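You operate a simulated robot arm through the tools that you are given. There is no shell and no other tool.

The job below is to be done with a simulated robot arm. You get a single attempt, and the scene is never put back.

## Task
The white socket strip has tripped: switch off and unplug the heater, reset the strip, restart the green-dot monitor.
Fine: lay the heater plug on the desk beside the heater.

Only the result counts: the job must be done as asked and must still hold three seconds after the hand-in. Knocking over, shifting, dropping, spilling or breaking anything else fails it.

## Robot
A 7-joint arm with a two-finger parallel gripper, fixed in place. Base frame: the origin is on the floor under the middle of its stand, x ahead of it, y to its left, z up. Lengths are in mm, angles in rad, forces in N, time in s.
With the tool pointing down near the work surface it reaches from about 440 to 920 mm from the base axis. Its first joint turns from -2.496 to 2.496 rad. Payload 3 kg.
Tool frame: the origin (TCP) lies between the finger pads and is the grasp point; the fingertips stand 30 mm ahead of it; z points along the fingers, y is the line along which they close. Largest opening 94 mm; finger width 28, thickness 10; the body of the gripper, 50 by 96 mm, starts 55 mm behind the TCP.
Orientation is that of the tool frame in the base frame, as a unit quaternion [w, x, y, z]. With the fingers straight down and closing along the base's y, the tool's x points along the base's -x, its y along +y and its z along -z.

## Interface
- The arm moves only by the tool move_arm. Its arguments are lists of equal length, an entry for each row: "rotation": the turn, a rotation vector about the tool's x, y, z in units of 4 degrees (1.0 is 4 degrees), a list of three; "translation": the shift along the tool's x, y, z in units of 30 mm (1.0 is 30 mm), a list of three; "fingers": the gripper command, from -1 (fully open) to 1 (shut), values between in proportion. In form: {"rotation": [[wx, wy, wz], ...], "translation": [[tx, ty, tz], ...], "fingers": [fingers, ...]}. A call has 1 to 20 rows; each row shifts and turns the commanded pose from where the row before left it, along the tool's axes as they then stand. A call with a number of a shift or a turn outside -1 to 1 is refused whole. A row lasts 0.2 s, in which the tool goes at most 50 mm and 0.15 rad; a call with a longer step from one row to the next is refused whole, and so is a gripper value outside its range. A pose out of reach is approached as far as the arm can. The call stops where the force on the tool passes 90 N (or 10 N more than at its start, if that is more) or the arm is blocked; 0.2 s more then pass. Each finger travels about 72 mm/s and halts on what it meets, pressing with about 35 N; the grip force reading is that of the motor and also rises with nothing between the fingers. The clock runs only during rows and for 0.2 s after the last one: add rows that do not move to give the fingers time. It gives the time, the measured TCP pose, the force on the tool (base axes), the opening and the grip force at its end, in the units of the frame above (readings bear some noise), with the torque about the TCP (base axes, N m) and any sound that the robot's microphone picked up.
- Cameras (640 x 400 px; columns grow to the right, rows downward): "scene" is fixed at [53.9, -483, 1366.8]; the picture's right is [0.75, -0.66, 0.00], its down [-0.22, -0.25, -0.94] and it looks along [0.62, 0.71, -0.33] (base axes); focal length 326 px, centre (320, 200). "wrist" rides on the gripper at [76, 14, -102] in the tool frame; the picture's right is [-0.18, 0.98, 0.00], its down [-0.75, -0.14, -0.64] and it looks along [-0.63, -0.12, 0.77] (tool axes); focal length 243 px, centre (320, 200). There is no depth. A picture from a camera that has moved, and an enlarged one, comes with that camera's place and axes in the base frame and with its lens. The place of the scene camera against the robot may be out by one fixed shift of up to 25 mm in any direction.
- capture(camera): a new picture of that camera. The clock stands still meanwhile.
- close_up(camera, box): a new picture of the part [left, top, right, bottom] of that camera's present view, enlarged. The clock stands still meanwhile.
- hand_in(): hands the job in; it is judged then, once.

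Places have to be worked out from the pictures, the camera data and where the tool is seen. Open the gripper and draw the arm clear of the work before you hand the job in, unless the task says otherwise.

The tools are called after "Request:" by a JSON object that holds its "api" and its "payload". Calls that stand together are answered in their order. move_arm: Moves the arm, as the interface text tells. Its arguments: {"type":"object","properties":{"rotation":{"type":"array","items":{"type":"array","items":{"type":"number"}}},"translation":{"type":"array","items":{"type":"array","items":{"type":"number"}}},"fingers":{"type":"array","items":{"type":"number"}}},"required":["rotation","translation","fingers"]} The other tools are called the same way: capture (camera) takes a picture; close_up (camera, box) takes an enlarged picture of a part of a camera's view; hand_in () hands the job in.

At the start:

```text
time_s: 0.0
position: [398.8, 207.1, 1326.7]
tool_rot: [0.0, -0.001, 1.0, 0.0]
wrist_force: [1.0, 1.0, 0.6]
torque: [-0.01, -0.02, -0.03]
width: 93.9
gripper_force: 0.1
```

scene: 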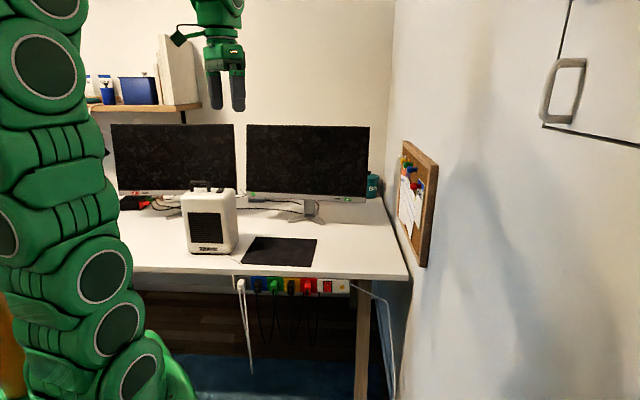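
wrist: 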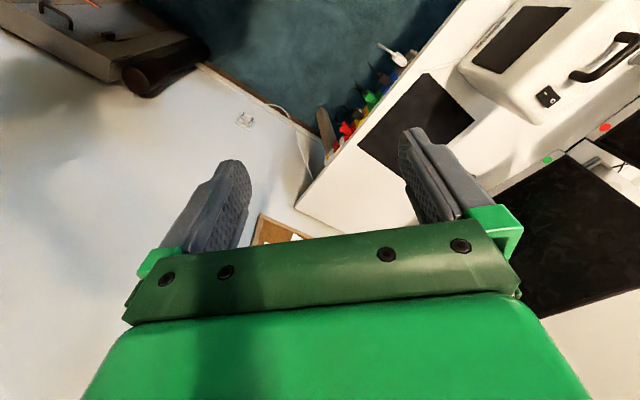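

I start by looking closely at the strip, the heater and the monitors before moving anything.

Request:
{"api": "close_up", "payload": {"camera": "scene", "box": [220, 260, 380, 360]}}

Request:
{"api": "close_up", "payload": {"camera": "scene", "box": [100, 170, 260, 270]}}

Request:
{"api": "close_up", "payload": {"camera": "scene", "box": [230, 160, 390, 260]}}

Request:
{"api": "close_up", "payload": {"camera": "wrist", "box": [300, 40, 460, 140]}}

Request:
{"api": "close_up", "payload": {"camera": "wrist", "box": [480, 40, 640, 140]}}

```text
4.00 times, centred on (300, 310) of scene
camera zoom: at [53.9, -483.0, 1366.8], right [0.75, -0.66, 0.0], down [-0.22, -0.25, -0.94], along [0.62, 0.71, -0.33], focal length 1304 px, centre (400, -240)
```

zoom: 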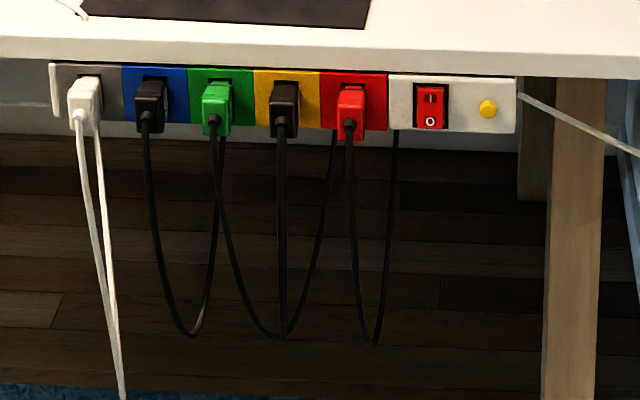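

```text
4.00 times, centred on (180, 220) of scene
camera zoom: at [53.9, -483.0, 1366.8], right [0.75, -0.66, 0.0], down [-0.22, -0.25, -0.94], along [0.62, 0.71, -0.33], focal length 1304 px, centre (880, 120)
```

zoom: 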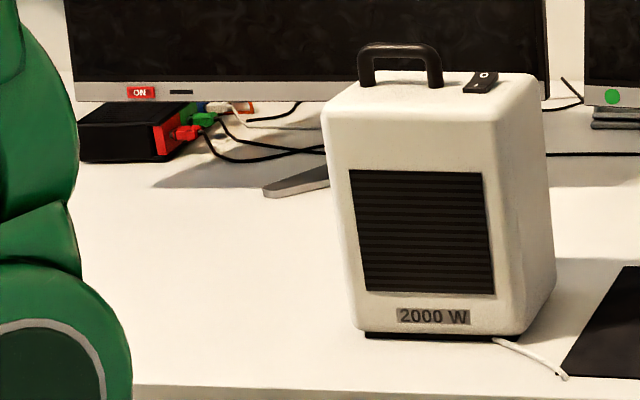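

```text
4.00 times, centred on (310, 210) of scene
camera zoom: at [53.9, -483.0, 1366.8], right [0.75, -0.66, 0.0], down [-0.22, -0.25, -0.94], along [0.62, 0.71, -0.33], focal length 1304 px, centre (360, 160)
```

zoom: 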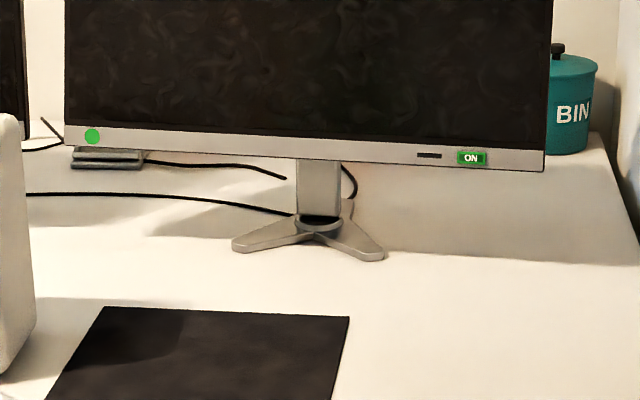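

```text
4.00 times, centred on (380, 90) of wrist
camera zoom: at [322.5, 223.1, 1429.6], right [0.18, 0.98, 0.0], down [0.75, -0.14, 0.64], along [0.63, -0.12, -0.77], focal length 970 px, centre (80, 640)
```

zoom: 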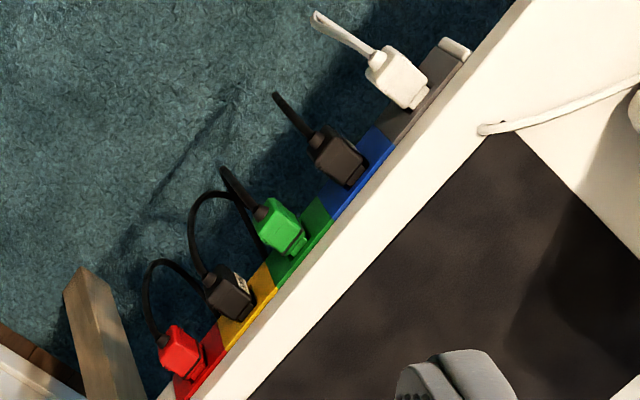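

```text
4.00 times, centred on (560, 90) of wrist
camera zoom: at [322.5, 223.1, 1429.6], right [0.18, 0.98, 0.0], down [0.75, -0.14, 0.64], along [0.63, -0.12, -0.77], focal length 970 px, centre (-640, 640)
```

zoom: 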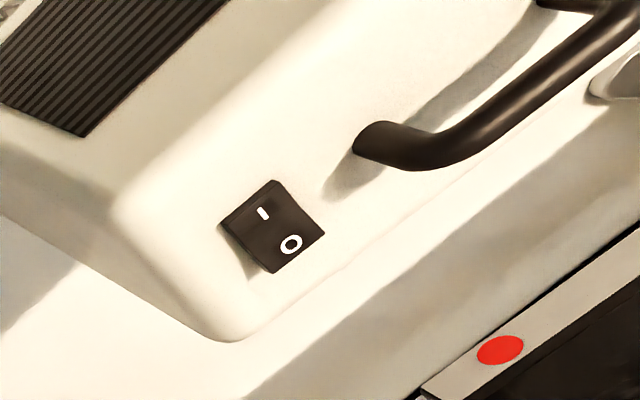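

The strip sits under the desk's front edge, which runs at about 45° to the base axes, with the heater behind it. I yaw the tool by +45° (base), so the wrist camera faces the desk squarely and gives better views.

Request:
{"api": "move_arm", "payload": {"rotation": [[0, 0, -1], [0, 0, -1], [0, 0, -1], [0, 0, -1], [0, 0, -1], [0, 0, -1], [0, 0, -1], [0, 0, -1], [0, 0, -1], [0, 0, -1], [0, 0, -1], [0, 0, -0.25]], "translation": [[0, 0, 0], [0, 0, 0], [0, 0, 0], [0, 0, 0], [0, 0, 0], [0, 0, 0], [0, 0, 0], [0, 0, 0], [0, 0, 0], [0, 0, 0], [0, 0, 0], [0, 0, 0]], "fingers": [-1, -1, -1, -1, -1, -1, -1, -1, -1, -1, -1, -1]}}

Request:
{"api": "capture", "payload": {"camera": "wrist"}}

Request:
{"api": "capture", "payload": {"camera": "scene"}}

```text
time_s: 2.6
position: [397.8, 207.9, 1328.1]
tool_rot: [0.0, -0.384, 0.924, 0.0]
wrist_force: [0.3, -1.1, 0.4]
torque: [-0.01, 0.01, -0.02]
width: 94.1
gripper_force: 0.1
```

```text
taken
camera wrist: at [334.9, 165.1, 1429.8], right [-0.57, 0.82, 0.0], down [0.63, 0.43, 0.64], along [0.53, 0.36, -0.77], focal length 243 px, centre (320, 200)
```

wrist: 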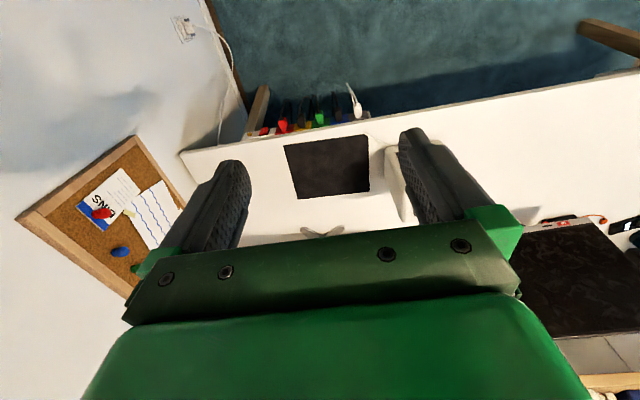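

```text
taken
```

scene: 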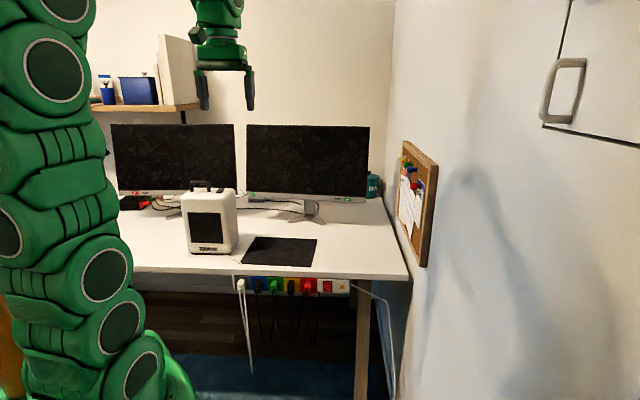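

The desk edge measures exactly 45°, so I work in desk axes: n goes into the desk, u runs right along the edge, and the edge is at n≈640. I descend to about n 480, u 180, z 930, still clear in front of the desk, for a better look.

Request:
{"api": "move_arm", "payload": {"rotation": [[0, 0, 0], [0, 0, 0], [0, 0, 0], [0, 0, 0], [0, 0, 0], [0, 0, 0], [0, 0, 0], [0, 0, 0], [0, 0, 0], [0, 0, 0], [0, 0, 0], [0, 0, 0], [0, 0, 0], [0, 0, 0]], "translation": [[-0.124, -0.11, 0.95], [-0.124, -0.11, 0.95], [-0.124, -0.11, 0.95], [-0.124, -0.11, 0.95], [-0.124, -0.11, 0.95], [-0.124, -0.11, 0.95], [-0.124, -0.11, 0.95], [-0.124, -0.11, 0.95], [-0.124, -0.11, 0.95], [-0.124, -0.11, 0.95], [-0.124, -0.11, 0.95], [-0.124, -0.11, 0.95], [-0.124, -0.11, 0.95], [-0.124, -0.11, 0.95]], "fingers": [-1, -1, -1, -1, -1, -1, -1, -1, -1, -1, -1, -1, -1, -1]}}

Request:
{"api": "capture", "payload": {"camera": "wrist"}}

Request:
{"api": "close_up", "payload": {"camera": "wrist", "box": [180, 20, 420, 170]}}

Request:
{"api": "capture", "payload": {"camera": "scene"}}

```text
time_s: 5.6
position: [468.1, 212.1, 927.0]
tool_rot: [0.001, -0.383, 0.924, 0.0]
wrist_force: [0.6, 0.2, 0.2]
torque: [0.01, 0.01, 0.01]
width: 93.9
gripper_force: 0.1
```

```text
taken
camera wrist: at [404.0, 168.3, 1029.7], right [-0.56, 0.83, 0.0], down [0.63, 0.43, 0.64], along [0.53, 0.36, -0.77], focal length 243 px, centre (320, 200)
```

wrist: 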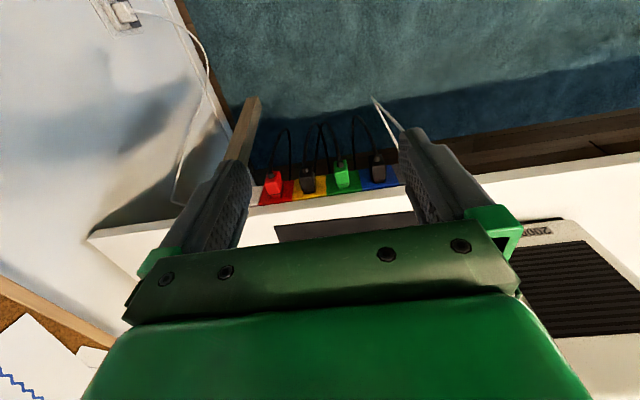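

```text
2.67 times, centred on (300, 95) of wrist
camera zoom: at [404.0, 168.3, 1029.7], right [-0.56, 0.83, 0.0], down [0.63, 0.43, 0.64], along [0.53, 0.36, -0.77], focal length 647 px, centre (373, 480)
```

zoom: 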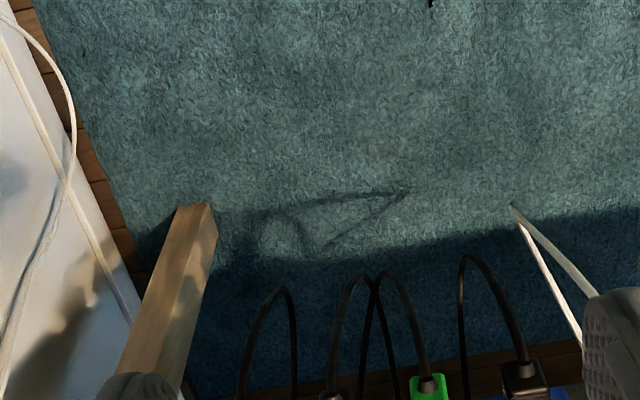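

```text
taken
```

scene: 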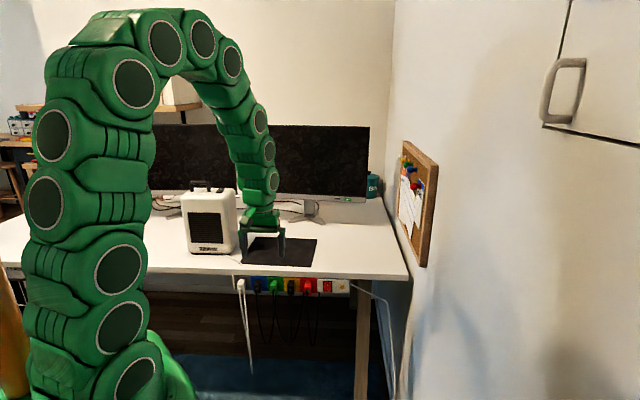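

The desk top triangulates to z≈755 with its right corner at u≈609. I enlarge the plugs visible between the fingers to read any labels.

Request:
{"api": "close_up", "payload": {"camera": "wrist", "box": [240, 110, 420, 222]}}

Request:
{"api": "close_up", "payload": {"camera": "wrist", "box": [480, 200, 640, 300]}}

Request:
{"api": "close_up", "payload": {"camera": "scene", "box": [230, 270, 310, 320]}}

Request:
{"api": "close_up", "payload": {"camera": "scene", "box": [290, 265, 370, 315]}}

```text
3.56 times, centred on (330, 166) of wrist
camera zoom: at [404.0, 168.3, 1029.7], right [-0.56, 0.83, 0.0], down [0.63, 0.43, 0.64], along [0.53, 0.36, -0.77], focal length 863 px, centre (284, 321)
```

zoom: 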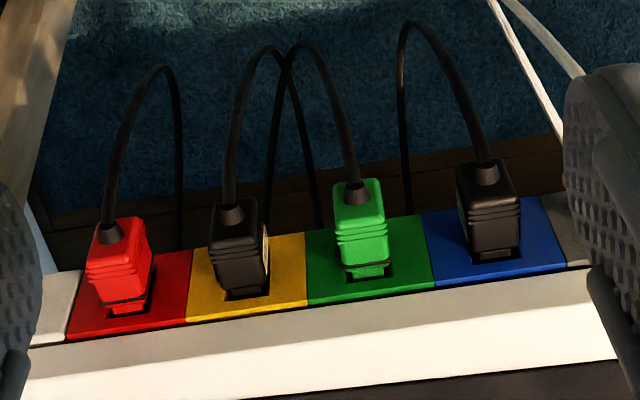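

```text
4.00 times, centred on (560, 250) of wrist
camera zoom: at [404.0, 168.3, 1029.7], right [-0.56, 0.83, 0.0], down [0.63, 0.43, 0.64], along [0.53, 0.36, -0.77], focal length 970 px, centre (-640, 0)
```

zoom: 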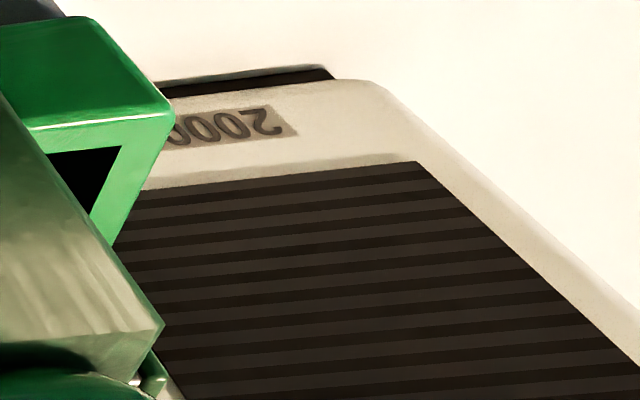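

```text
8.00 times, centred on (270, 295) of scene
camera zoom: at [53.9, -483.0, 1366.8], right [0.75, -0.66, 0.0], down [-0.22, -0.25, -0.94], along [0.62, 0.71, -0.33], focal length 2607 px, centre (720, -560)
```

zoom: 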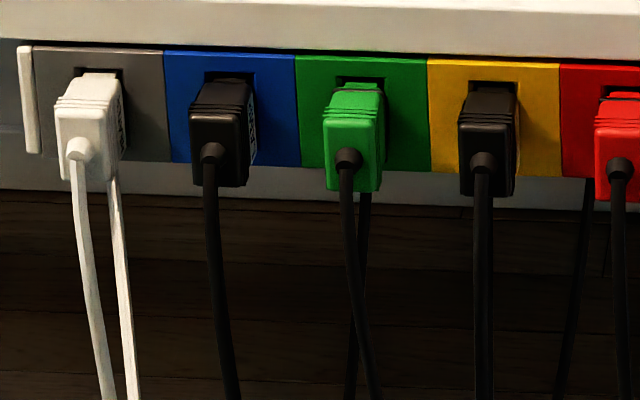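

```text
8.00 times, centred on (330, 290) of scene
camera zoom: at [53.9, -483.0, 1366.8], right [0.75, -0.66, 0.0], down [-0.22, -0.25, -0.94], along [0.62, 0.71, -0.33], focal length 2607 px, centre (240, -520)
```

zoom: 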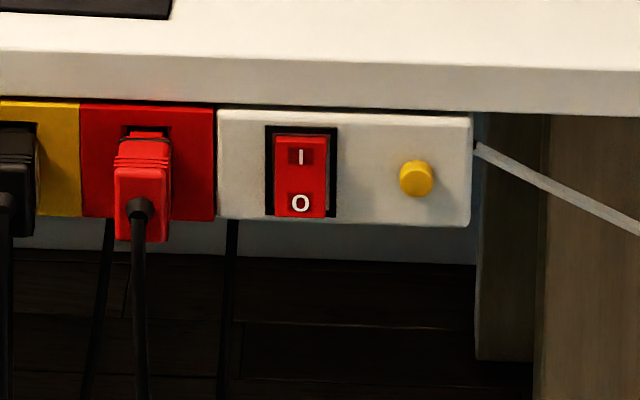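

The plugs carry labels on their right sides, and the strip end has a red I/O rocker and a yellow button. I zoom in further on the labels, the rocker and the button.

Request:
{"api": "close_up", "payload": {"camera": "scene", "box": [234, 274, 266, 294]}}

Request:
{"api": "close_up", "payload": {"camera": "scene", "box": [284, 274, 316, 294]}}

Request:
{"api": "close_up", "payload": {"camera": "scene", "box": [318, 275, 350, 295]}}

Request:
{"api": "close_up", "payload": {"camera": "scene", "box": [330, 188, 370, 213]}}

Request:
{"api": "close_up", "payload": {"camera": "scene", "box": [110, 180, 190, 230]}}

```text
16.00 times, centred on (250, 284) of scene
camera zoom: at [53.9, -483.0, 1366.8], right [0.75, -0.66, 0.0], down [-0.22, -0.25, -0.94], along [0.62, 0.71, -0.33], focal length 5215 px, centre (1440, -1144)
```

zoom: 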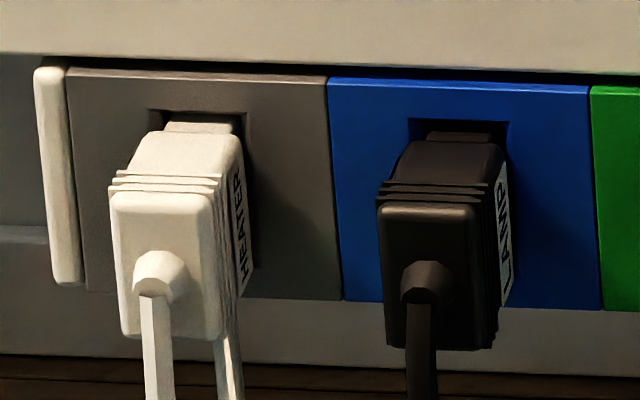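

```text
16.00 times, centred on (300, 284) of scene
camera zoom: at [53.9, -483.0, 1366.8], right [0.75, -0.66, 0.0], down [-0.22, -0.25, -0.94], along [0.62, 0.71, -0.33], focal length 5215 px, centre (640, -1144)
```

zoom: 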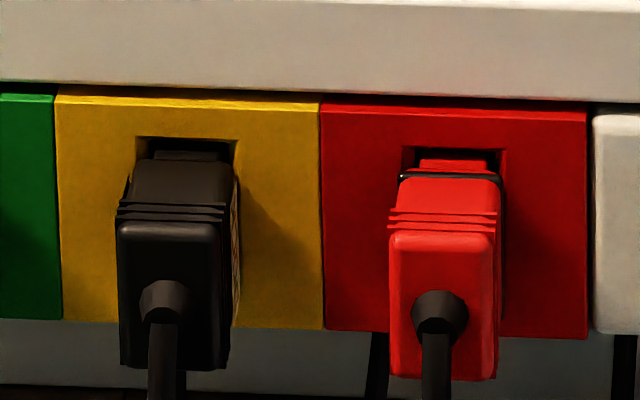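

```text
16.00 times, centred on (334, 285) of scene
camera zoom: at [53.9, -483.0, 1366.8], right [0.75, -0.66, 0.0], down [-0.22, -0.25, -0.94], along [0.62, 0.71, -0.33], focal length 5215 px, centre (96, -1160)
```

zoom: 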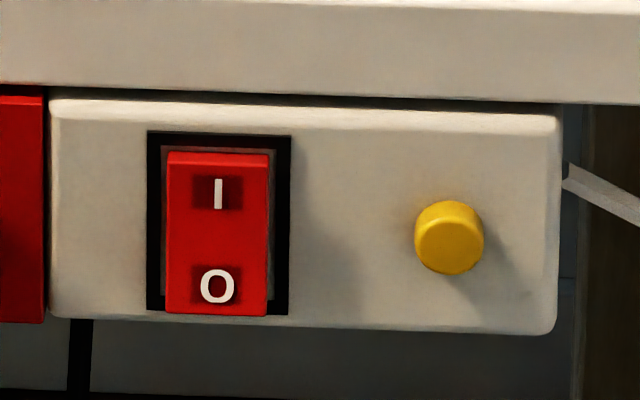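

```text
16.00 times, centred on (350, 200) of scene
camera zoom: at [53.9, -483.0, 1366.8], right [0.75, -0.66, 0.0], down [-0.22, -0.25, -0.94], along [0.62, 0.71, -0.33], focal length 5215 px, centre (-160, 192)
```

zoom: 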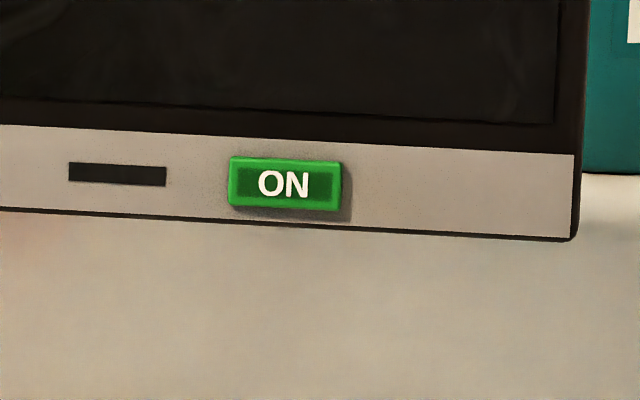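

```text
8.00 times, centred on (150, 205) of scene
camera zoom: at [53.9, -483.0, 1366.8], right [0.75, -0.66, 0.0], down [-0.22, -0.25, -0.94], along [0.62, 0.71, -0.33], focal length 2607 px, centre (1680, 160)
```

zoom: 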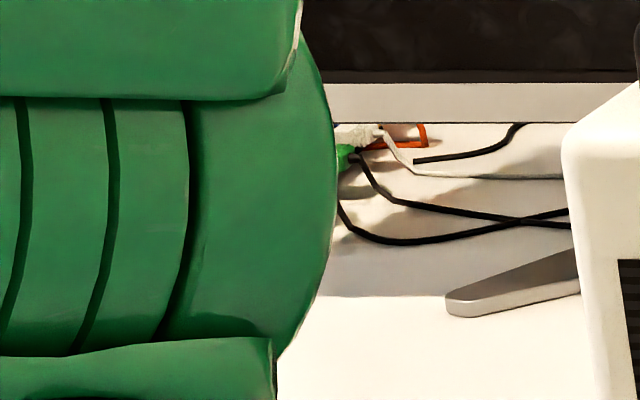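

The white plug is labelled HEATER (the next one is LAMP), the strip has an I/O rocker plus a yellow button, and the green-dot monitor has a green ON button. Next I move the camera above the heater at about n 740, u -60, z 1150 to see its switch.

Request:
{"api": "move_arm", "payload": {"rotation": [[0, 0, 0], [0, 0, 0], [0, 0, 0], [0, 0, 0], [0, 0, 0], [0, 0, 0], [0, 0, 0], [0, 0, 0], [0, 0, 0], [0, 0, 0], [0, 0, 0], [0, 0, 0], [0, 0, 0], [0, 0, 0]], "translation": [[-0.617, 0.574, -0.531], [-0.617, 0.574, -0.531], [-0.617, 0.574, -0.531], [-0.617, 0.574, -0.531], [-0.617, 0.574, -0.531], [-0.617, 0.574, -0.531], [-0.617, 0.574, -0.531], [-0.617, 0.574, -0.531], [-0.617, 0.574, -0.531], [-0.617, 0.574, -0.531], [-0.617, 0.574, -0.531], [-0.617, 0.574, -0.531], [-0.617, 0.574, -0.531], [-0.617, 0.574, -0.531]], "fingers": [-1, -1, -1, -1, -1, -1, -1, -1, -1, -1, -1, -1, -1, -1]}}

Request:
{"api": "capture", "payload": {"camera": "wrist"}}

Request:
{"api": "close_up", "payload": {"camera": "wrist", "box": [240, 110, 400, 210]}}

Request:
{"api": "capture", "payload": {"camera": "scene"}}

```text
time_s: 8.6
position: [481.8, 566.9, 1151.7]
tool_rot: [0.0, -0.382, 0.924, 0.0]
wrist_force: [-0.1, 1.1, 0.0]
torque: [-0.02, -0.01, 0.0]
width: 94.1
gripper_force: 0.0
```

```text
taken
camera wrist: at [418.9, 522.4, 1252.8], right [-0.57, 0.82, 0.0], down [0.63, 0.43, 0.64], along [0.53, 0.36, -0.77], focal length 243 px, centre (320, 200)
```

wrist: 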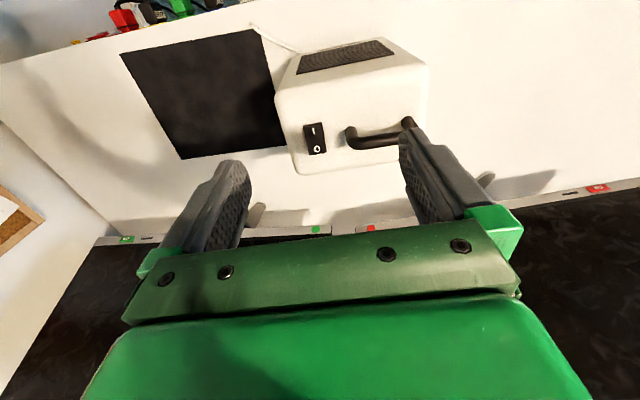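

```text
4.00 times, centred on (320, 160) of wrist
camera zoom: at [418.9, 522.4, 1252.8], right [-0.57, 0.82, 0.0], down [0.63, 0.43, 0.64], along [0.53, 0.36, -0.77], focal length 970 px, centre (320, 360)
```

zoom: 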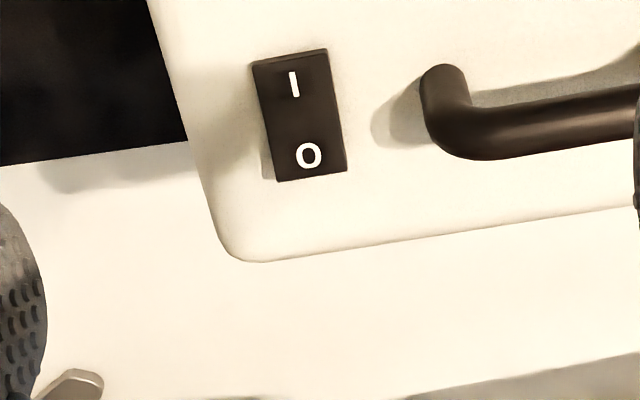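

```text
taken
```

scene: 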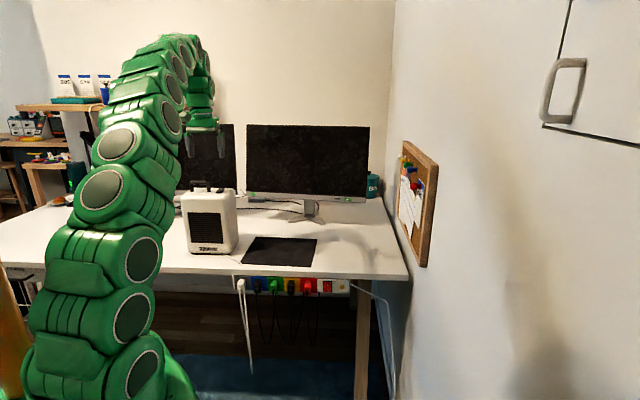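

The heater switch sits at about n 788, u -44, z≈995, with "O" at the back end. I zoom in to see which half is pressed and re-check the monitor buttons.

Request:
{"api": "close_up", "payload": {"camera": "wrist", "box": [295, 115, 335, 165]}}

Request:
{"api": "close_up", "payload": {"camera": "scene", "box": [180, 172, 244, 212]}}

Request:
{"api": "close_up", "payload": {"camera": "wrist", "box": [540, 170, 640, 232]}}

Request:
{"api": "close_up", "payload": {"camera": "wrist", "box": [240, 205, 400, 255]}}

Request:
{"api": "close_up", "payload": {"camera": "wrist", "box": [80, 210, 180, 272]}}

```text
8.00 times, centred on (315, 140) of wrist
camera zoom: at [418.9, 522.4, 1252.8], right [-0.57, 0.82, 0.0], down [0.63, 0.43, 0.64], along [0.53, 0.36, -0.77], focal length 1941 px, centre (360, 680)
```

zoom: 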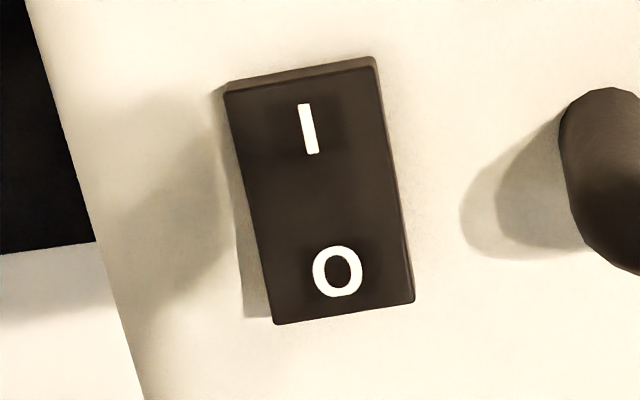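

```text
10.00 times, centred on (212, 192) of scene
camera zoom: at [53.9, -483.0, 1366.8], right [0.75, -0.66, 0.0], down [-0.22, -0.25, -0.94], along [0.62, 0.71, -0.33], focal length 3259 px, centre (1400, 280)
```

zoom: 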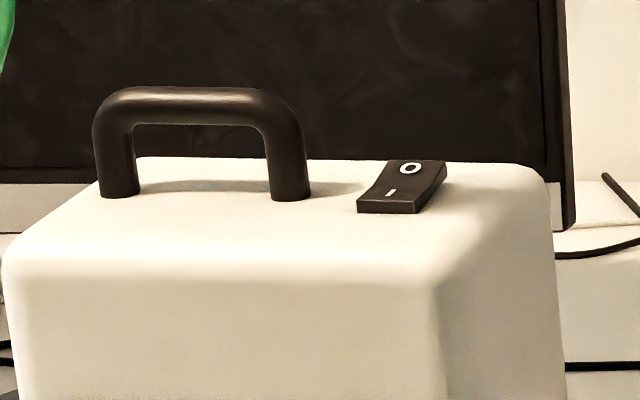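

```text
6.40 times, centred on (590, 201) of wrist
camera zoom: at [418.9, 522.4, 1252.8], right [-0.57, 0.82, 0.0], down [0.63, 0.43, 0.64], along [0.53, 0.36, -0.77], focal length 1553 px, centre (-1408, 194)
```

zoom: 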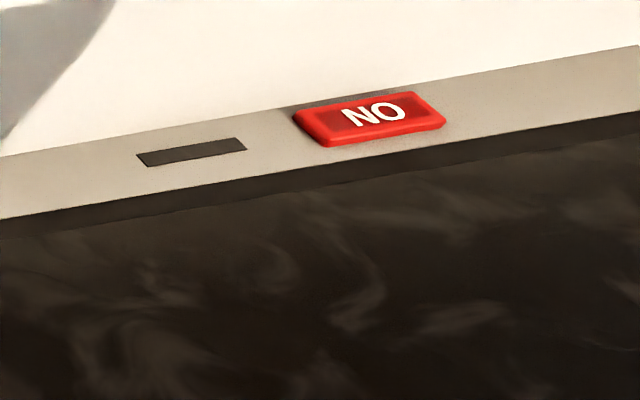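

```text
4.00 times, centred on (320, 230) of wrist
camera zoom: at [418.9, 522.4, 1252.8], right [-0.57, 0.82, 0.0], down [0.63, 0.43, 0.64], along [0.53, 0.36, -0.77], focal length 970 px, centre (320, 80)
```

zoom: 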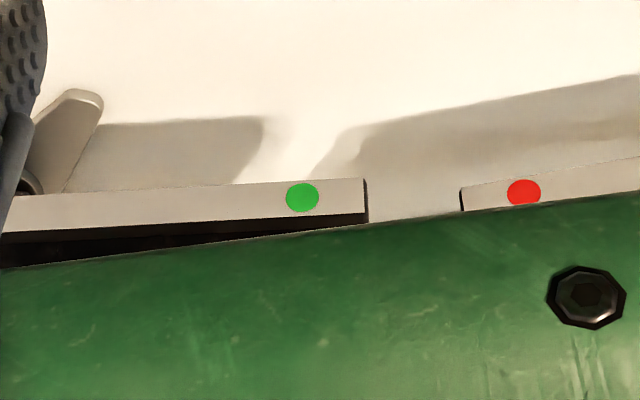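

```text
6.40 times, centred on (130, 241) of wrist
camera zoom: at [418.9, 522.4, 1252.8], right [-0.57, 0.82, 0.0], down [0.63, 0.43, 0.64], along [0.53, 0.36, -0.77], focal length 1553 px, centre (1536, -62)
```

zoom: 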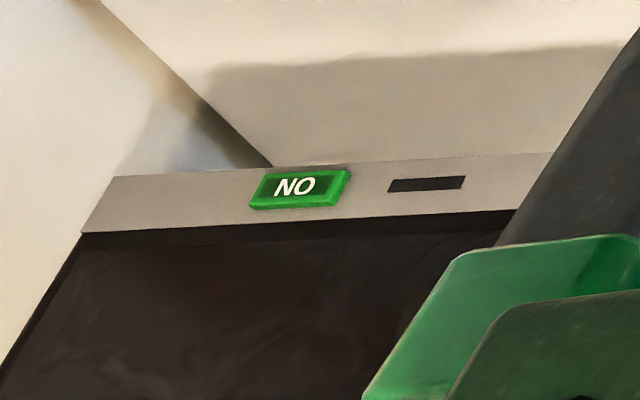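

The scene view shows the O half of the heater's switch standing proud, so the heater is on and O must be pressed. I zoom in on where its cord crosses the desk edge before acting.

Request:
{"api": "close_up", "payload": {"camera": "wrist", "box": [200, 0, 328, 80]}}

Request:
{"api": "close_up", "payload": {"camera": "scene", "box": [212, 240, 276, 280]}}

Request:
{"api": "close_up", "payload": {"camera": "wrist", "box": [60, 0, 220, 60]}}

Request:
{"api": "close_up", "payload": {"camera": "wrist", "box": [400, 0, 640, 150]}}

```text
5.00 times, centred on (264, 40) of wrist
camera zoom: at [418.9, 522.4, 1252.8], right [-0.57, 0.82, 0.0], down [0.63, 0.43, 0.64], along [0.53, 0.36, -0.77], focal length 1213 px, centre (600, 1000)
```

zoom: 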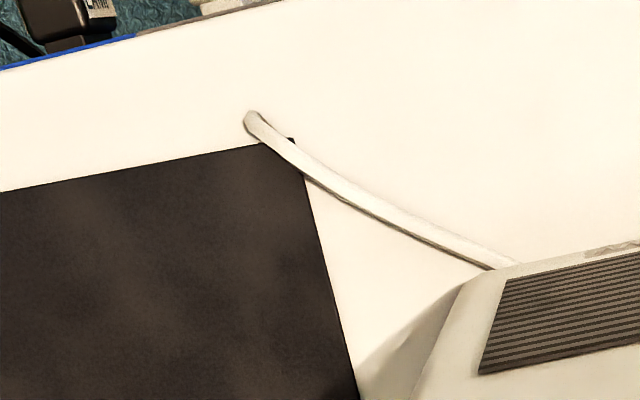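

```text
10.00 times, centred on (244, 260) of scene
camera zoom: at [53.9, -483.0, 1366.8], right [0.75, -0.66, 0.0], down [-0.22, -0.25, -0.94], along [0.62, 0.71, -0.33], focal length 3259 px, centre (1080, -400)
```

zoom: 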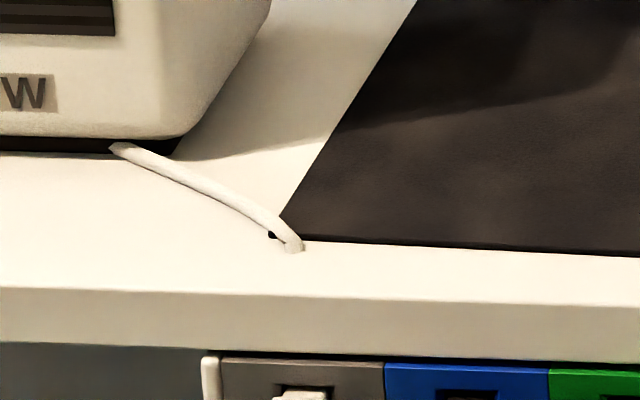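

```text
4.00 times, centred on (140, 30) of wrist
camera zoom: at [418.9, 522.4, 1252.8], right [-0.57, 0.82, 0.0], down [0.63, 0.43, 0.64], along [0.53, 0.36, -0.77], focal length 970 px, centre (1040, 880)
```

zoom: 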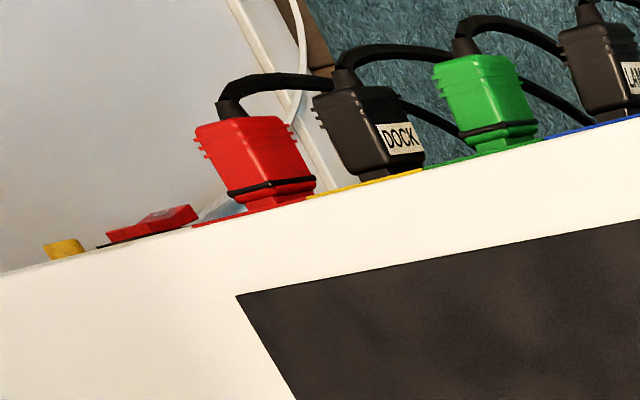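

```text
2.67 times, centred on (520, 75) of wrist
camera zoom: at [418.9, 522.4, 1252.8], right [-0.57, 0.82, 0.0], down [0.63, 0.43, 0.64], along [0.53, 0.36, -0.77], focal length 647 px, centre (-213, 533)
```

zoom: 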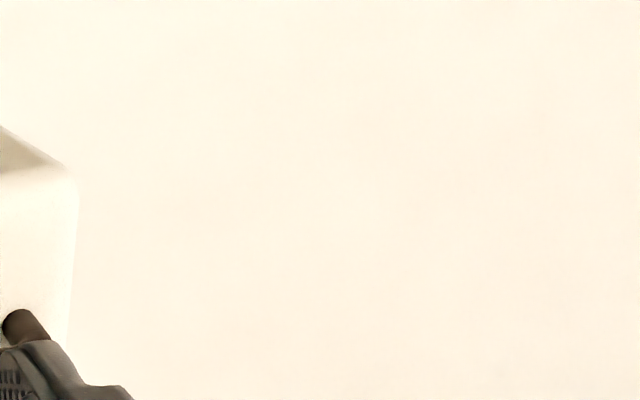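

The cord only passes through a small desk hole, and the plug's own cord hangs long and slack. I close the fingers and move over the O end of the heater switch (n≈806, u≈-44) with the tips about 40 mm above it.

Request:
{"api": "move_arm", "payload": {"rotation": [[0, 0, 0], [0, 0, 0], [0, 0, 0], [0, 0, 0], [0, 0, 0], [0, 0, 0]], "translation": [[-0.54, -0.135, 0], [-0.54, -0.135, 0], [-0.54, -0.135, 0], [-0.527, -0.135, 0.9], [0, 0, 0.91], [0, 0, 0.91]], "fingers": [1, 1, 1, 1, 1, 1]}}

Request:
{"api": "capture", "payload": {"camera": "wrist"}}

Request:
{"api": "close_up", "payload": {"camera": "wrist", "box": [240, 110, 400, 210]}}

Request:
{"api": "close_up", "payload": {"camera": "scene", "box": [170, 140, 266, 200]}}

```text
time_s: 10.0
position: [536.1, 599.2, 1070.5]
tool_rot: [0.0, -0.383, 0.924, 0.0]
wrist_force: [-0.1, 0.4, -0.3]
torque: [-0.02, 0.02, 0.01]
width: 0.0
gripper_force: 33.1
```

```text
taken
camera wrist: at [472.2, 556.4, 1172.1], right [-0.56, 0.83, 0.0], down [0.63, 0.43, 0.64], along [0.53, 0.36, -0.77], focal length 243 px, centre (320, 200)
```

wrist: 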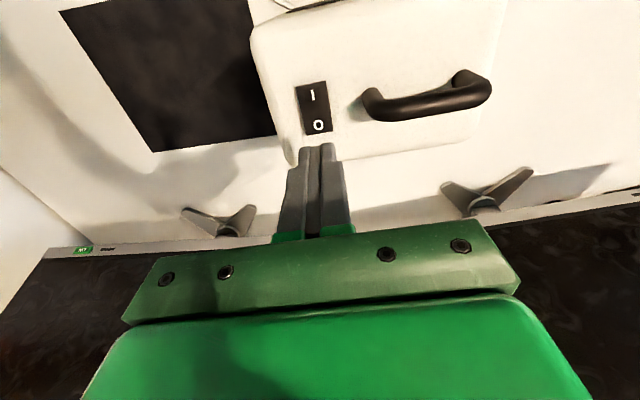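

```text
4.00 times, centred on (320, 160) of wrist
camera zoom: at [472.2, 556.4, 1172.1], right [-0.56, 0.83, 0.0], down [0.63, 0.43, 0.64], along [0.53, 0.36, -0.77], focal length 970 px, centre (320, 360)
```

zoom: 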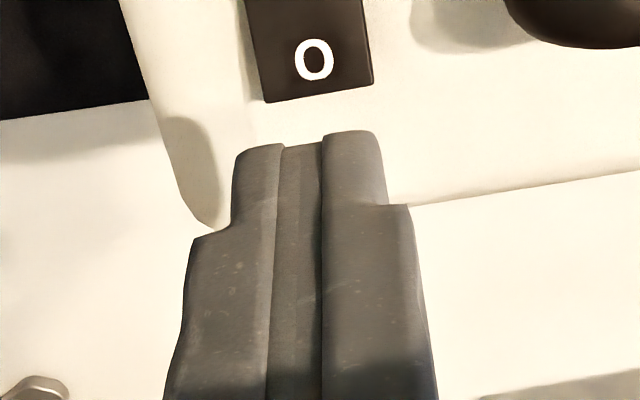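

```text
6.67 times, centred on (218, 170) of scene
camera zoom: at [53.9, -483.0, 1366.8], right [0.75, -0.66, 0.0], down [-0.22, -0.25, -0.94], along [0.62, 0.71, -0.33], focal length 2173 px, centre (1000, 400)
```

zoom: 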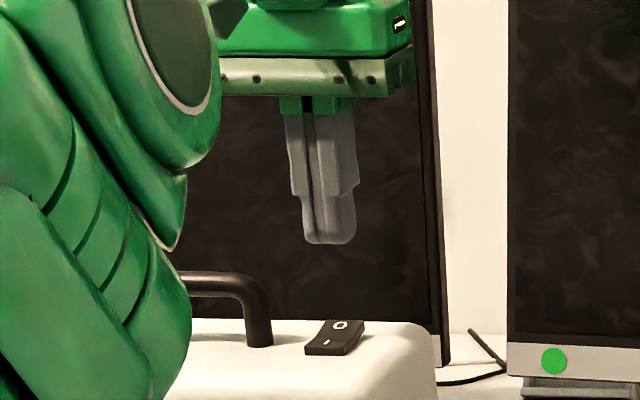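

Tips are now at about z 1040, slightly left of centre over the O end. I shift 4 mm further back and descend to a tip height of about 1005.

Request:
{"api": "move_arm", "payload": {"rotation": [[0, 0, 0], [0, 0, 0]], "translation": [[-0.13, 0, 0.6], [0, 0, 0.6]], "fingers": [1, 1]}}

Request:
{"api": "close_up", "payload": {"camera": "scene", "box": [196, 165, 244, 195]}}

Request:
{"api": "close_up", "payload": {"camera": "wrist", "box": [260, 80, 388, 160]}}

```text
time_s: 10.6
position: [540.4, 601.9, 1034.4]
tool_rot: [0.0, -0.382, 0.924, 0.0]
wrist_force: [0.0, -0.9, 0.4]
torque: [0.01, -0.03, -0.01]
width: 0.0
gripper_force: 33.1
```

```text
13.33 times, centred on (220, 180) of scene
camera zoom: at [53.9, -483.0, 1366.8], right [0.75, -0.66, 0.0], down [-0.22, -0.25, -0.94], along [0.62, 0.71, -0.33], focal length 4346 px, centre (1653, 467)
```

zoom: 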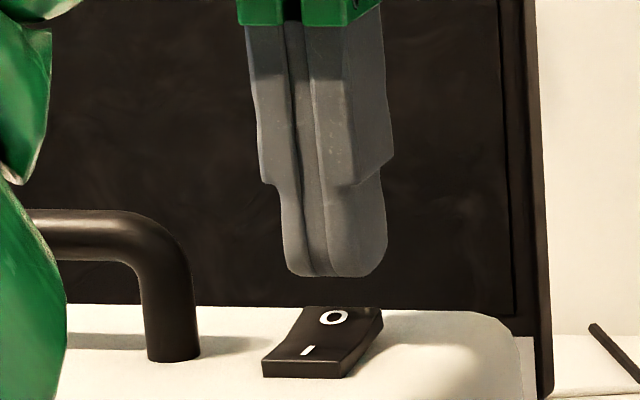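

```text
5.00 times, centred on (324, 120) of wrist
camera zoom: at [476.2, 559.4, 1135.9], right [-0.57, 0.82, 0.0], down [0.63, 0.43, 0.64], along [0.53, 0.36, -0.77], focal length 1213 px, centre (300, 600)
```

zoom: 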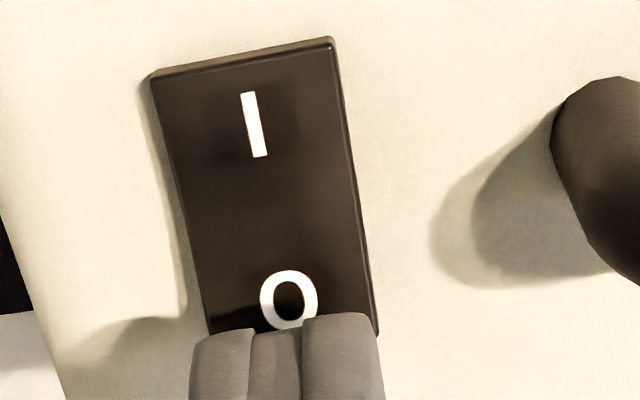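

The tips hang roughly 8 mm above the raised O half and are centred on it. I lower in small steps and watch the force and sound.

Request:
{"api": "move_arm", "payload": {"rotation": [[0, 0, 0], [0, 0, 0], [0, 0, 0], [0, 0, 0]], "translation": [[0, 0, 0.08], [0, 0, 0.08], [0, 0, 0.07], [0, 0, 0]], "fingers": [1, 1, 1, 1]}}

```text
time_s: 11.6
position: [539.6, 603.1, 1026.1]
tool_rot: [0.0, -0.383, 0.924, 0.0]
wrist_force: [0.2, 0.1, 0.2]
torque: [-0.01, 0.02, 0.01]
width: 0.0
gripper_force: 33.0
```

No contact at tip z≈996, so I continue down in about 2 mm steps.

Request:
{"api": "move_arm", "payload": {"rotation": [[0, 0, 0], [0, 0, 0], [0, 0, 0]], "translation": [[0, 0, 0.06], [0, 0, 0.06], [0, 0, 0]], "fingers": [1, 1, 1]}}

Request:
{"api": "close_up", "payload": {"camera": "scene", "box": [196, 165, 244, 195]}}

```text
time_s: 12.4
position: [540.1, 603.3, 1021.7]
tool_rot: [0.0, -0.383, 0.924, 0.001]
wrist_force: [0.4, 0.3, -0.6]
torque: [-0.01, 0.0, 0.03]
width: 0.0
gripper_force: 32.7
heard: click
```

```text
13.33 times, centred on (220, 180) of scene
camera zoom: at [53.9, -483.0, 1366.8], right [0.75, -0.66, 0.0], down [-0.22, -0.25, -0.94], along [0.62, 0.71, -0.33], focal length 4346 px, centre (1653, 467)
```

zoom: 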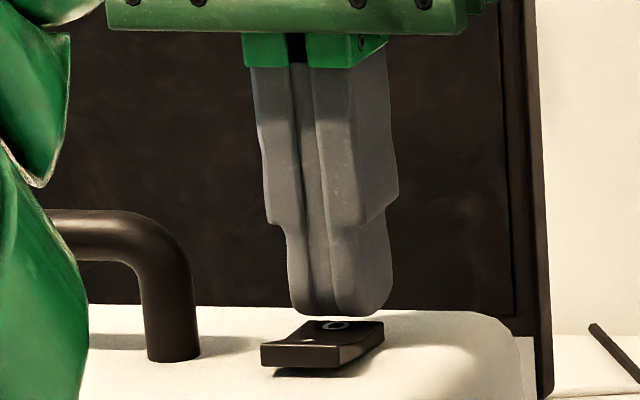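

A click was heard and the rocker has flipped, with O down and I raised, so the heater is off. I retract upward and move back out in front of the desk edge, opening the gripper.

Request:
{"api": "move_arm", "payload": {"rotation": [[0, 0, 0], [0, 0, 0], [0, 0, 0], [0, 0, 0], [0, 0, 0], [0, 0, 0], [0, 0, 0], [0, 0, 0], [0, 0, 0], [0, 0, 0], [0, 0, 0], [0, 0, 0], [0, 0, 0], [0, 0, 0], [0, 0, 0]], "translation": [[0, 0, -0.86], [0, 0, -0.86], [0, 0, -0.86], [0, 0, -0.86], [0, 0, -0.86], [0.827, -0.363, 0], [0.827, -0.363, 0], [0.827, -0.363, 0], [0.827, -0.363, 0], [0.827, -0.363, 0], [0.827, -0.363, 0], [0.827, -0.363, 0], [0.827, -0.363, 0], [0.827, -0.363, 0], [0.827, -0.363, 0]], "fingers": [1, 1, 1, 1, 1, 1, 1, 1, 1, 1, -1, -1, -1, -1, -1]}}

Request:
{"api": "move_arm", "payload": {"rotation": [[0, 0, 0], [0, 0, 0], [0, 0, 0], [0, 0, 0], [0, 0, 0], [0, 0, 0], [0, 0, 0], [0, 0, 0], [0, 0, 0], [0, 0, 0], [0, 0, 0]], "translation": [[0, 0, 0.91], [0, 0, 0.91], [0, 0, 0.91], [0, 0, 0.91], [0, 0, 0.91], [0, 0, 0.91], [0, 0, 0.91], [0, 0, 0.91], [0, 0, 0.91], [0, 0, 0.91], [0, 0, 0.9]], "fingers": [-1, -1, -1, -1, -1, -1, -1, -1, -1, -1, -1]}}

Request:
{"api": "capture", "payload": {"camera": "wrist"}}

Request:
{"api": "close_up", "payload": {"camera": "wrist", "box": [240, 90, 400, 220]}}

Request:
{"api": "capture", "payload": {"camera": "scene"}}

```text
time_s: 15.6
position: [440.6, 346.8, 1135.3]
tool_rot: [0.001, -0.382, 0.924, 0.001]
wrist_force: [0.9, 0.5, -0.5]
torque: [-0.03, 0.0, 0.01]
width: 94.1
gripper_force: 0.0
out of reach, approached as far as the arm can: row 5
```

```text
time_s: 18.0
position: [443.3, 348.1, 832.3]
tool_rot: [0.0, -0.383, 0.924, 0.0]
wrist_force: [0.2, -0.2, -0.8]
torque: [0.0, 0.02, -0.03]
width: 94.0
gripper_force: 0.0
```

```text
taken
camera wrist: at [378.2, 305.7, 934.8], right [-0.56, 0.83, 0.0], down [0.63, 0.43, 0.64], along [0.53, 0.36, -0.77], focal length 243 px, centre (320, 200)
```

wrist: 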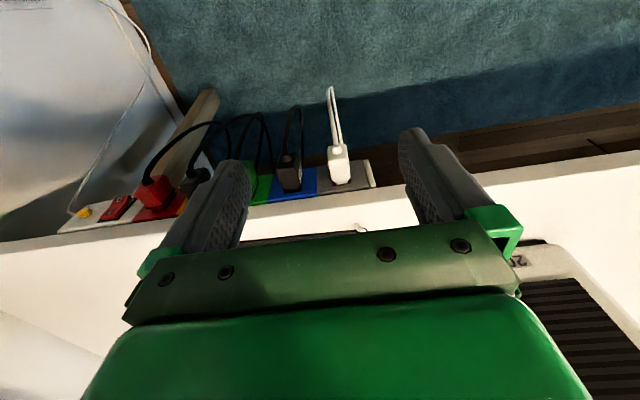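

```text
3.08 times, centred on (320, 155) of wrist
camera zoom: at [378.2, 305.7, 934.8], right [-0.56, 0.83, 0.0], down [0.63, 0.43, 0.64], along [0.53, 0.36, -0.77], focal length 746 px, centre (320, 338)
```

zoom: 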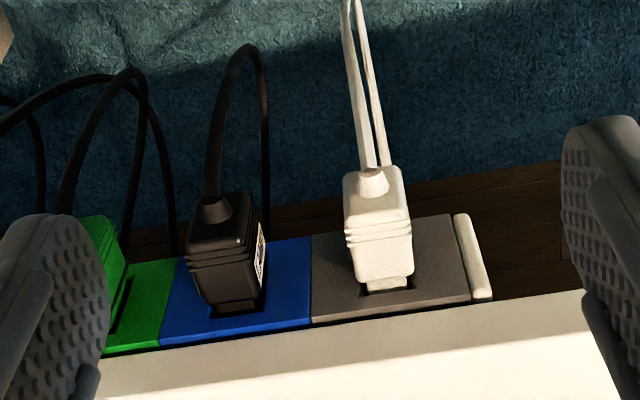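

```text
taken
```

scene: 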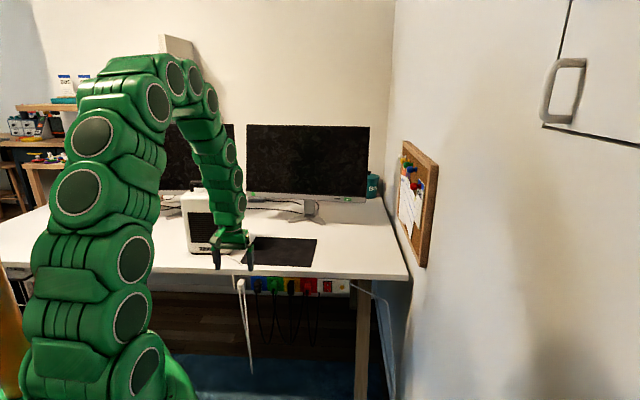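

The white HEATER plug centres on about n 613, u 58, z 708, is roughly 24 mm wide, and has the LAMP plug 56 mm to its right. I set the opening to about 45 mm and move above it, tips still clear, to check alignment.

Request:
{"api": "move_arm", "payload": {"rotation": [[0, 0, 0], [0, 0, 0], [0, 0, 0], [0, 0, 0]], "translation": [[-0.58, 0.107, 0], [-0.58, 0.107, 0.4], [-0.58, 0.107, 0.5], [0, 0, 0.5]], "fingers": [0.05, 0.05, 0.05, 0.05]}}

Request:
{"api": "capture", "payload": {"camera": "wrist"}}

Request:
{"api": "close_up", "payload": {"camera": "wrist", "box": [240, 60, 400, 160]}}

Request:
{"api": "close_up", "payload": {"camera": "scene", "box": [216, 250, 280, 290]}}

```text
time_s: 19.0
position: [472.0, 393.0, 789.3]
tool_rot: [0.0, -0.382, 0.924, -0.001]
wrist_force: [0.2, -0.3, -0.3]
torque: [-0.01, -0.03, -0.01]
width: 44.5
gripper_force: 0.1
```

```text
taken
camera wrist: at [407.6, 349.3, 891.9], right [-0.56, 0.83, 0.0], down [0.63, 0.43, 0.64], along [0.53, 0.36, -0.77], focal length 243 px, centre (320, 200)
```

wrist: 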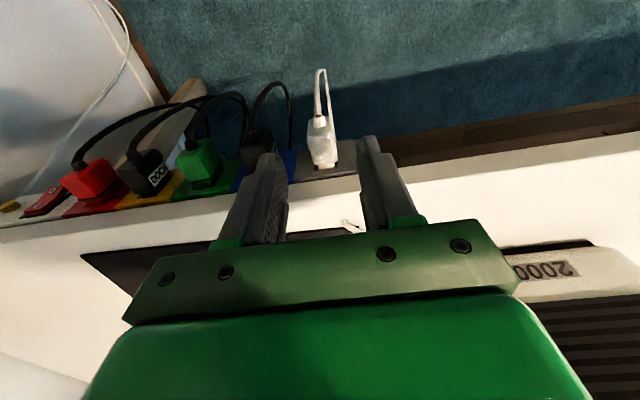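

```text
4.00 times, centred on (320, 110) of wrist
camera zoom: at [407.6, 349.3, 891.9], right [-0.56, 0.83, 0.0], down [0.63, 0.43, 0.64], along [0.53, 0.36, -0.77], focal length 970 px, centre (320, 560)
```

zoom: 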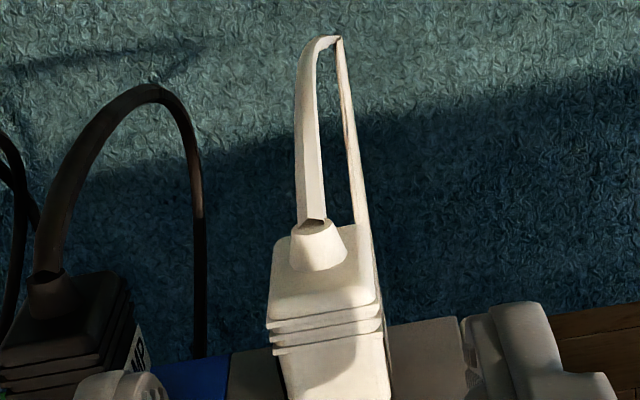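

```text
10.00 times, centred on (248, 270) of scene
camera zoom: at [53.9, -483.0, 1366.8], right [0.75, -0.66, 0.0], down [-0.22, -0.25, -0.94], along [0.62, 0.71, -0.33], focal length 3259 px, centre (1040, -500)
```

zoom: 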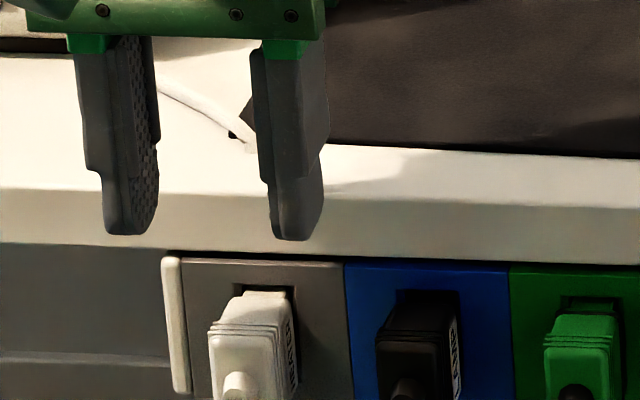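

The wrist view says the plug is centred between the fingers, but the scene view suggests it lies several mm to the right. I lower 24 mm, with tips still above the plug top, to settle it.

Request:
{"api": "move_arm", "payload": {"rotation": [[0, 0, 0], [0, 0, 0]], "translation": [[0, 0, 0.4], [0, 0, 0.4]], "fingers": [0.05, 0.05]}}

Request:
{"api": "close_up", "payload": {"camera": "wrist", "box": [240, 60, 400, 160]}}

Request:
{"api": "close_up", "payload": {"camera": "scene", "box": [216, 262, 280, 302]}}

```text
time_s: 19.6
position: [470.3, 391.9, 765.9]
tool_rot: [0.0, -0.383, 0.924, 0.0]
wrist_force: [0.1, 0.3, 1.5]
torque: [0.03, -0.01, 0.03]
width: 44.8
gripper_force: 0.2
```

```text
4.00 times, centred on (320, 110) of wrist
camera zoom: at [407.4, 349.4, 868.5], right [-0.57, 0.82, 0.0], down [0.63, 0.43, 0.64], along [0.53, 0.36, -0.77], focal length 970 px, centre (320, 560)
```

zoom: 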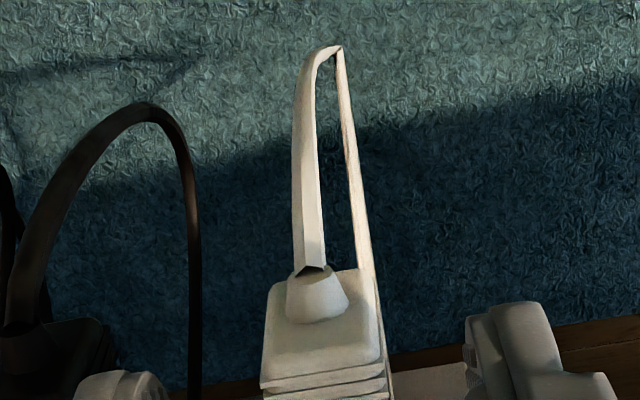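

```text
10.00 times, centred on (248, 282) of scene
camera zoom: at [53.9, -483.0, 1366.8], right [0.75, -0.66, 0.0], down [-0.22, -0.25, -0.94], along [0.62, 0.71, -0.33], focal length 3259 px, centre (1040, -620)
```

zoom: 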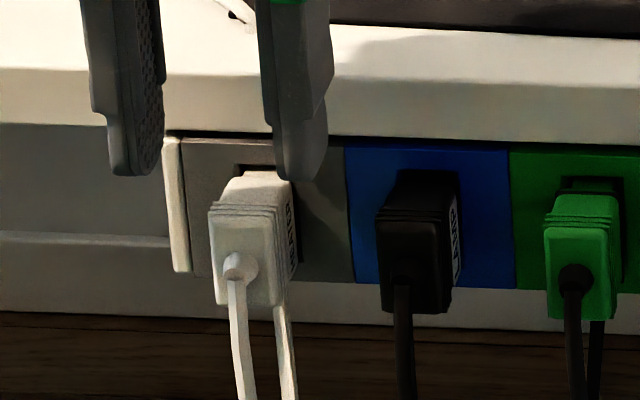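

The two views still disagree by about 8 mm, so I enlarge both before going lower.

Request:
{"api": "close_up", "payload": {"camera": "wrist", "box": [250, 110, 390, 180]}}

Request:
{"api": "close_up", "payload": {"camera": "scene", "box": [222, 268, 262, 293]}}

Request:
{"api": "capture", "payload": {"camera": "wrist"}}

```text
4.57 times, centred on (320, 145) of wrist
camera zoom: at [407.4, 349.4, 868.5], right [-0.57, 0.82, 0.0], down [0.63, 0.43, 0.64], along [0.53, 0.36, -0.77], focal length 1109 px, centre (320, 451)
```

zoom: 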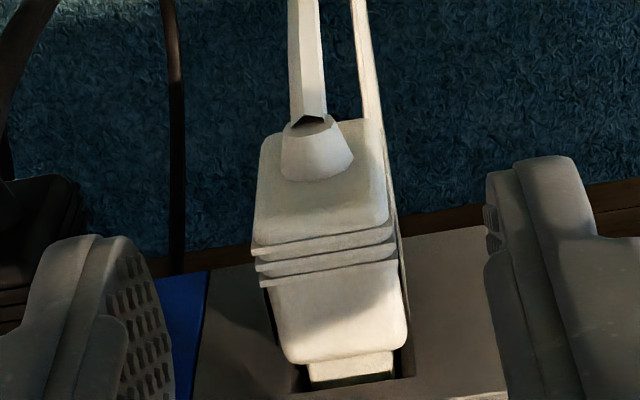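

```text
16.00 times, centred on (242, 280) of scene
camera zoom: at [53.9, -483.0, 1366.8], right [0.75, -0.66, 0.0], down [-0.22, -0.25, -0.94], along [0.62, 0.71, -0.33], focal length 5215 px, centre (1568, -1088)
```

zoom: 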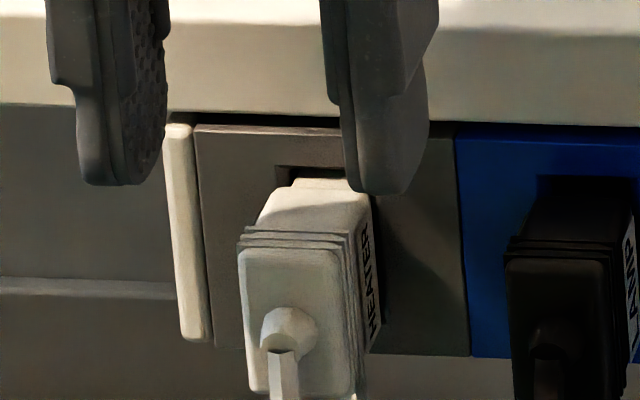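

```text
taken
camera wrist: at [407.4, 349.4, 868.5], right [-0.57, 0.82, 0.0], down [0.63, 0.43, 0.64], along [0.53, 0.36, -0.77], focal length 243 px, centre (320, 200)
```

wrist: 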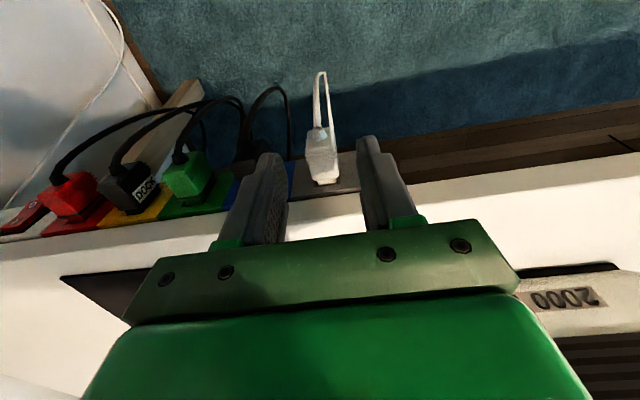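

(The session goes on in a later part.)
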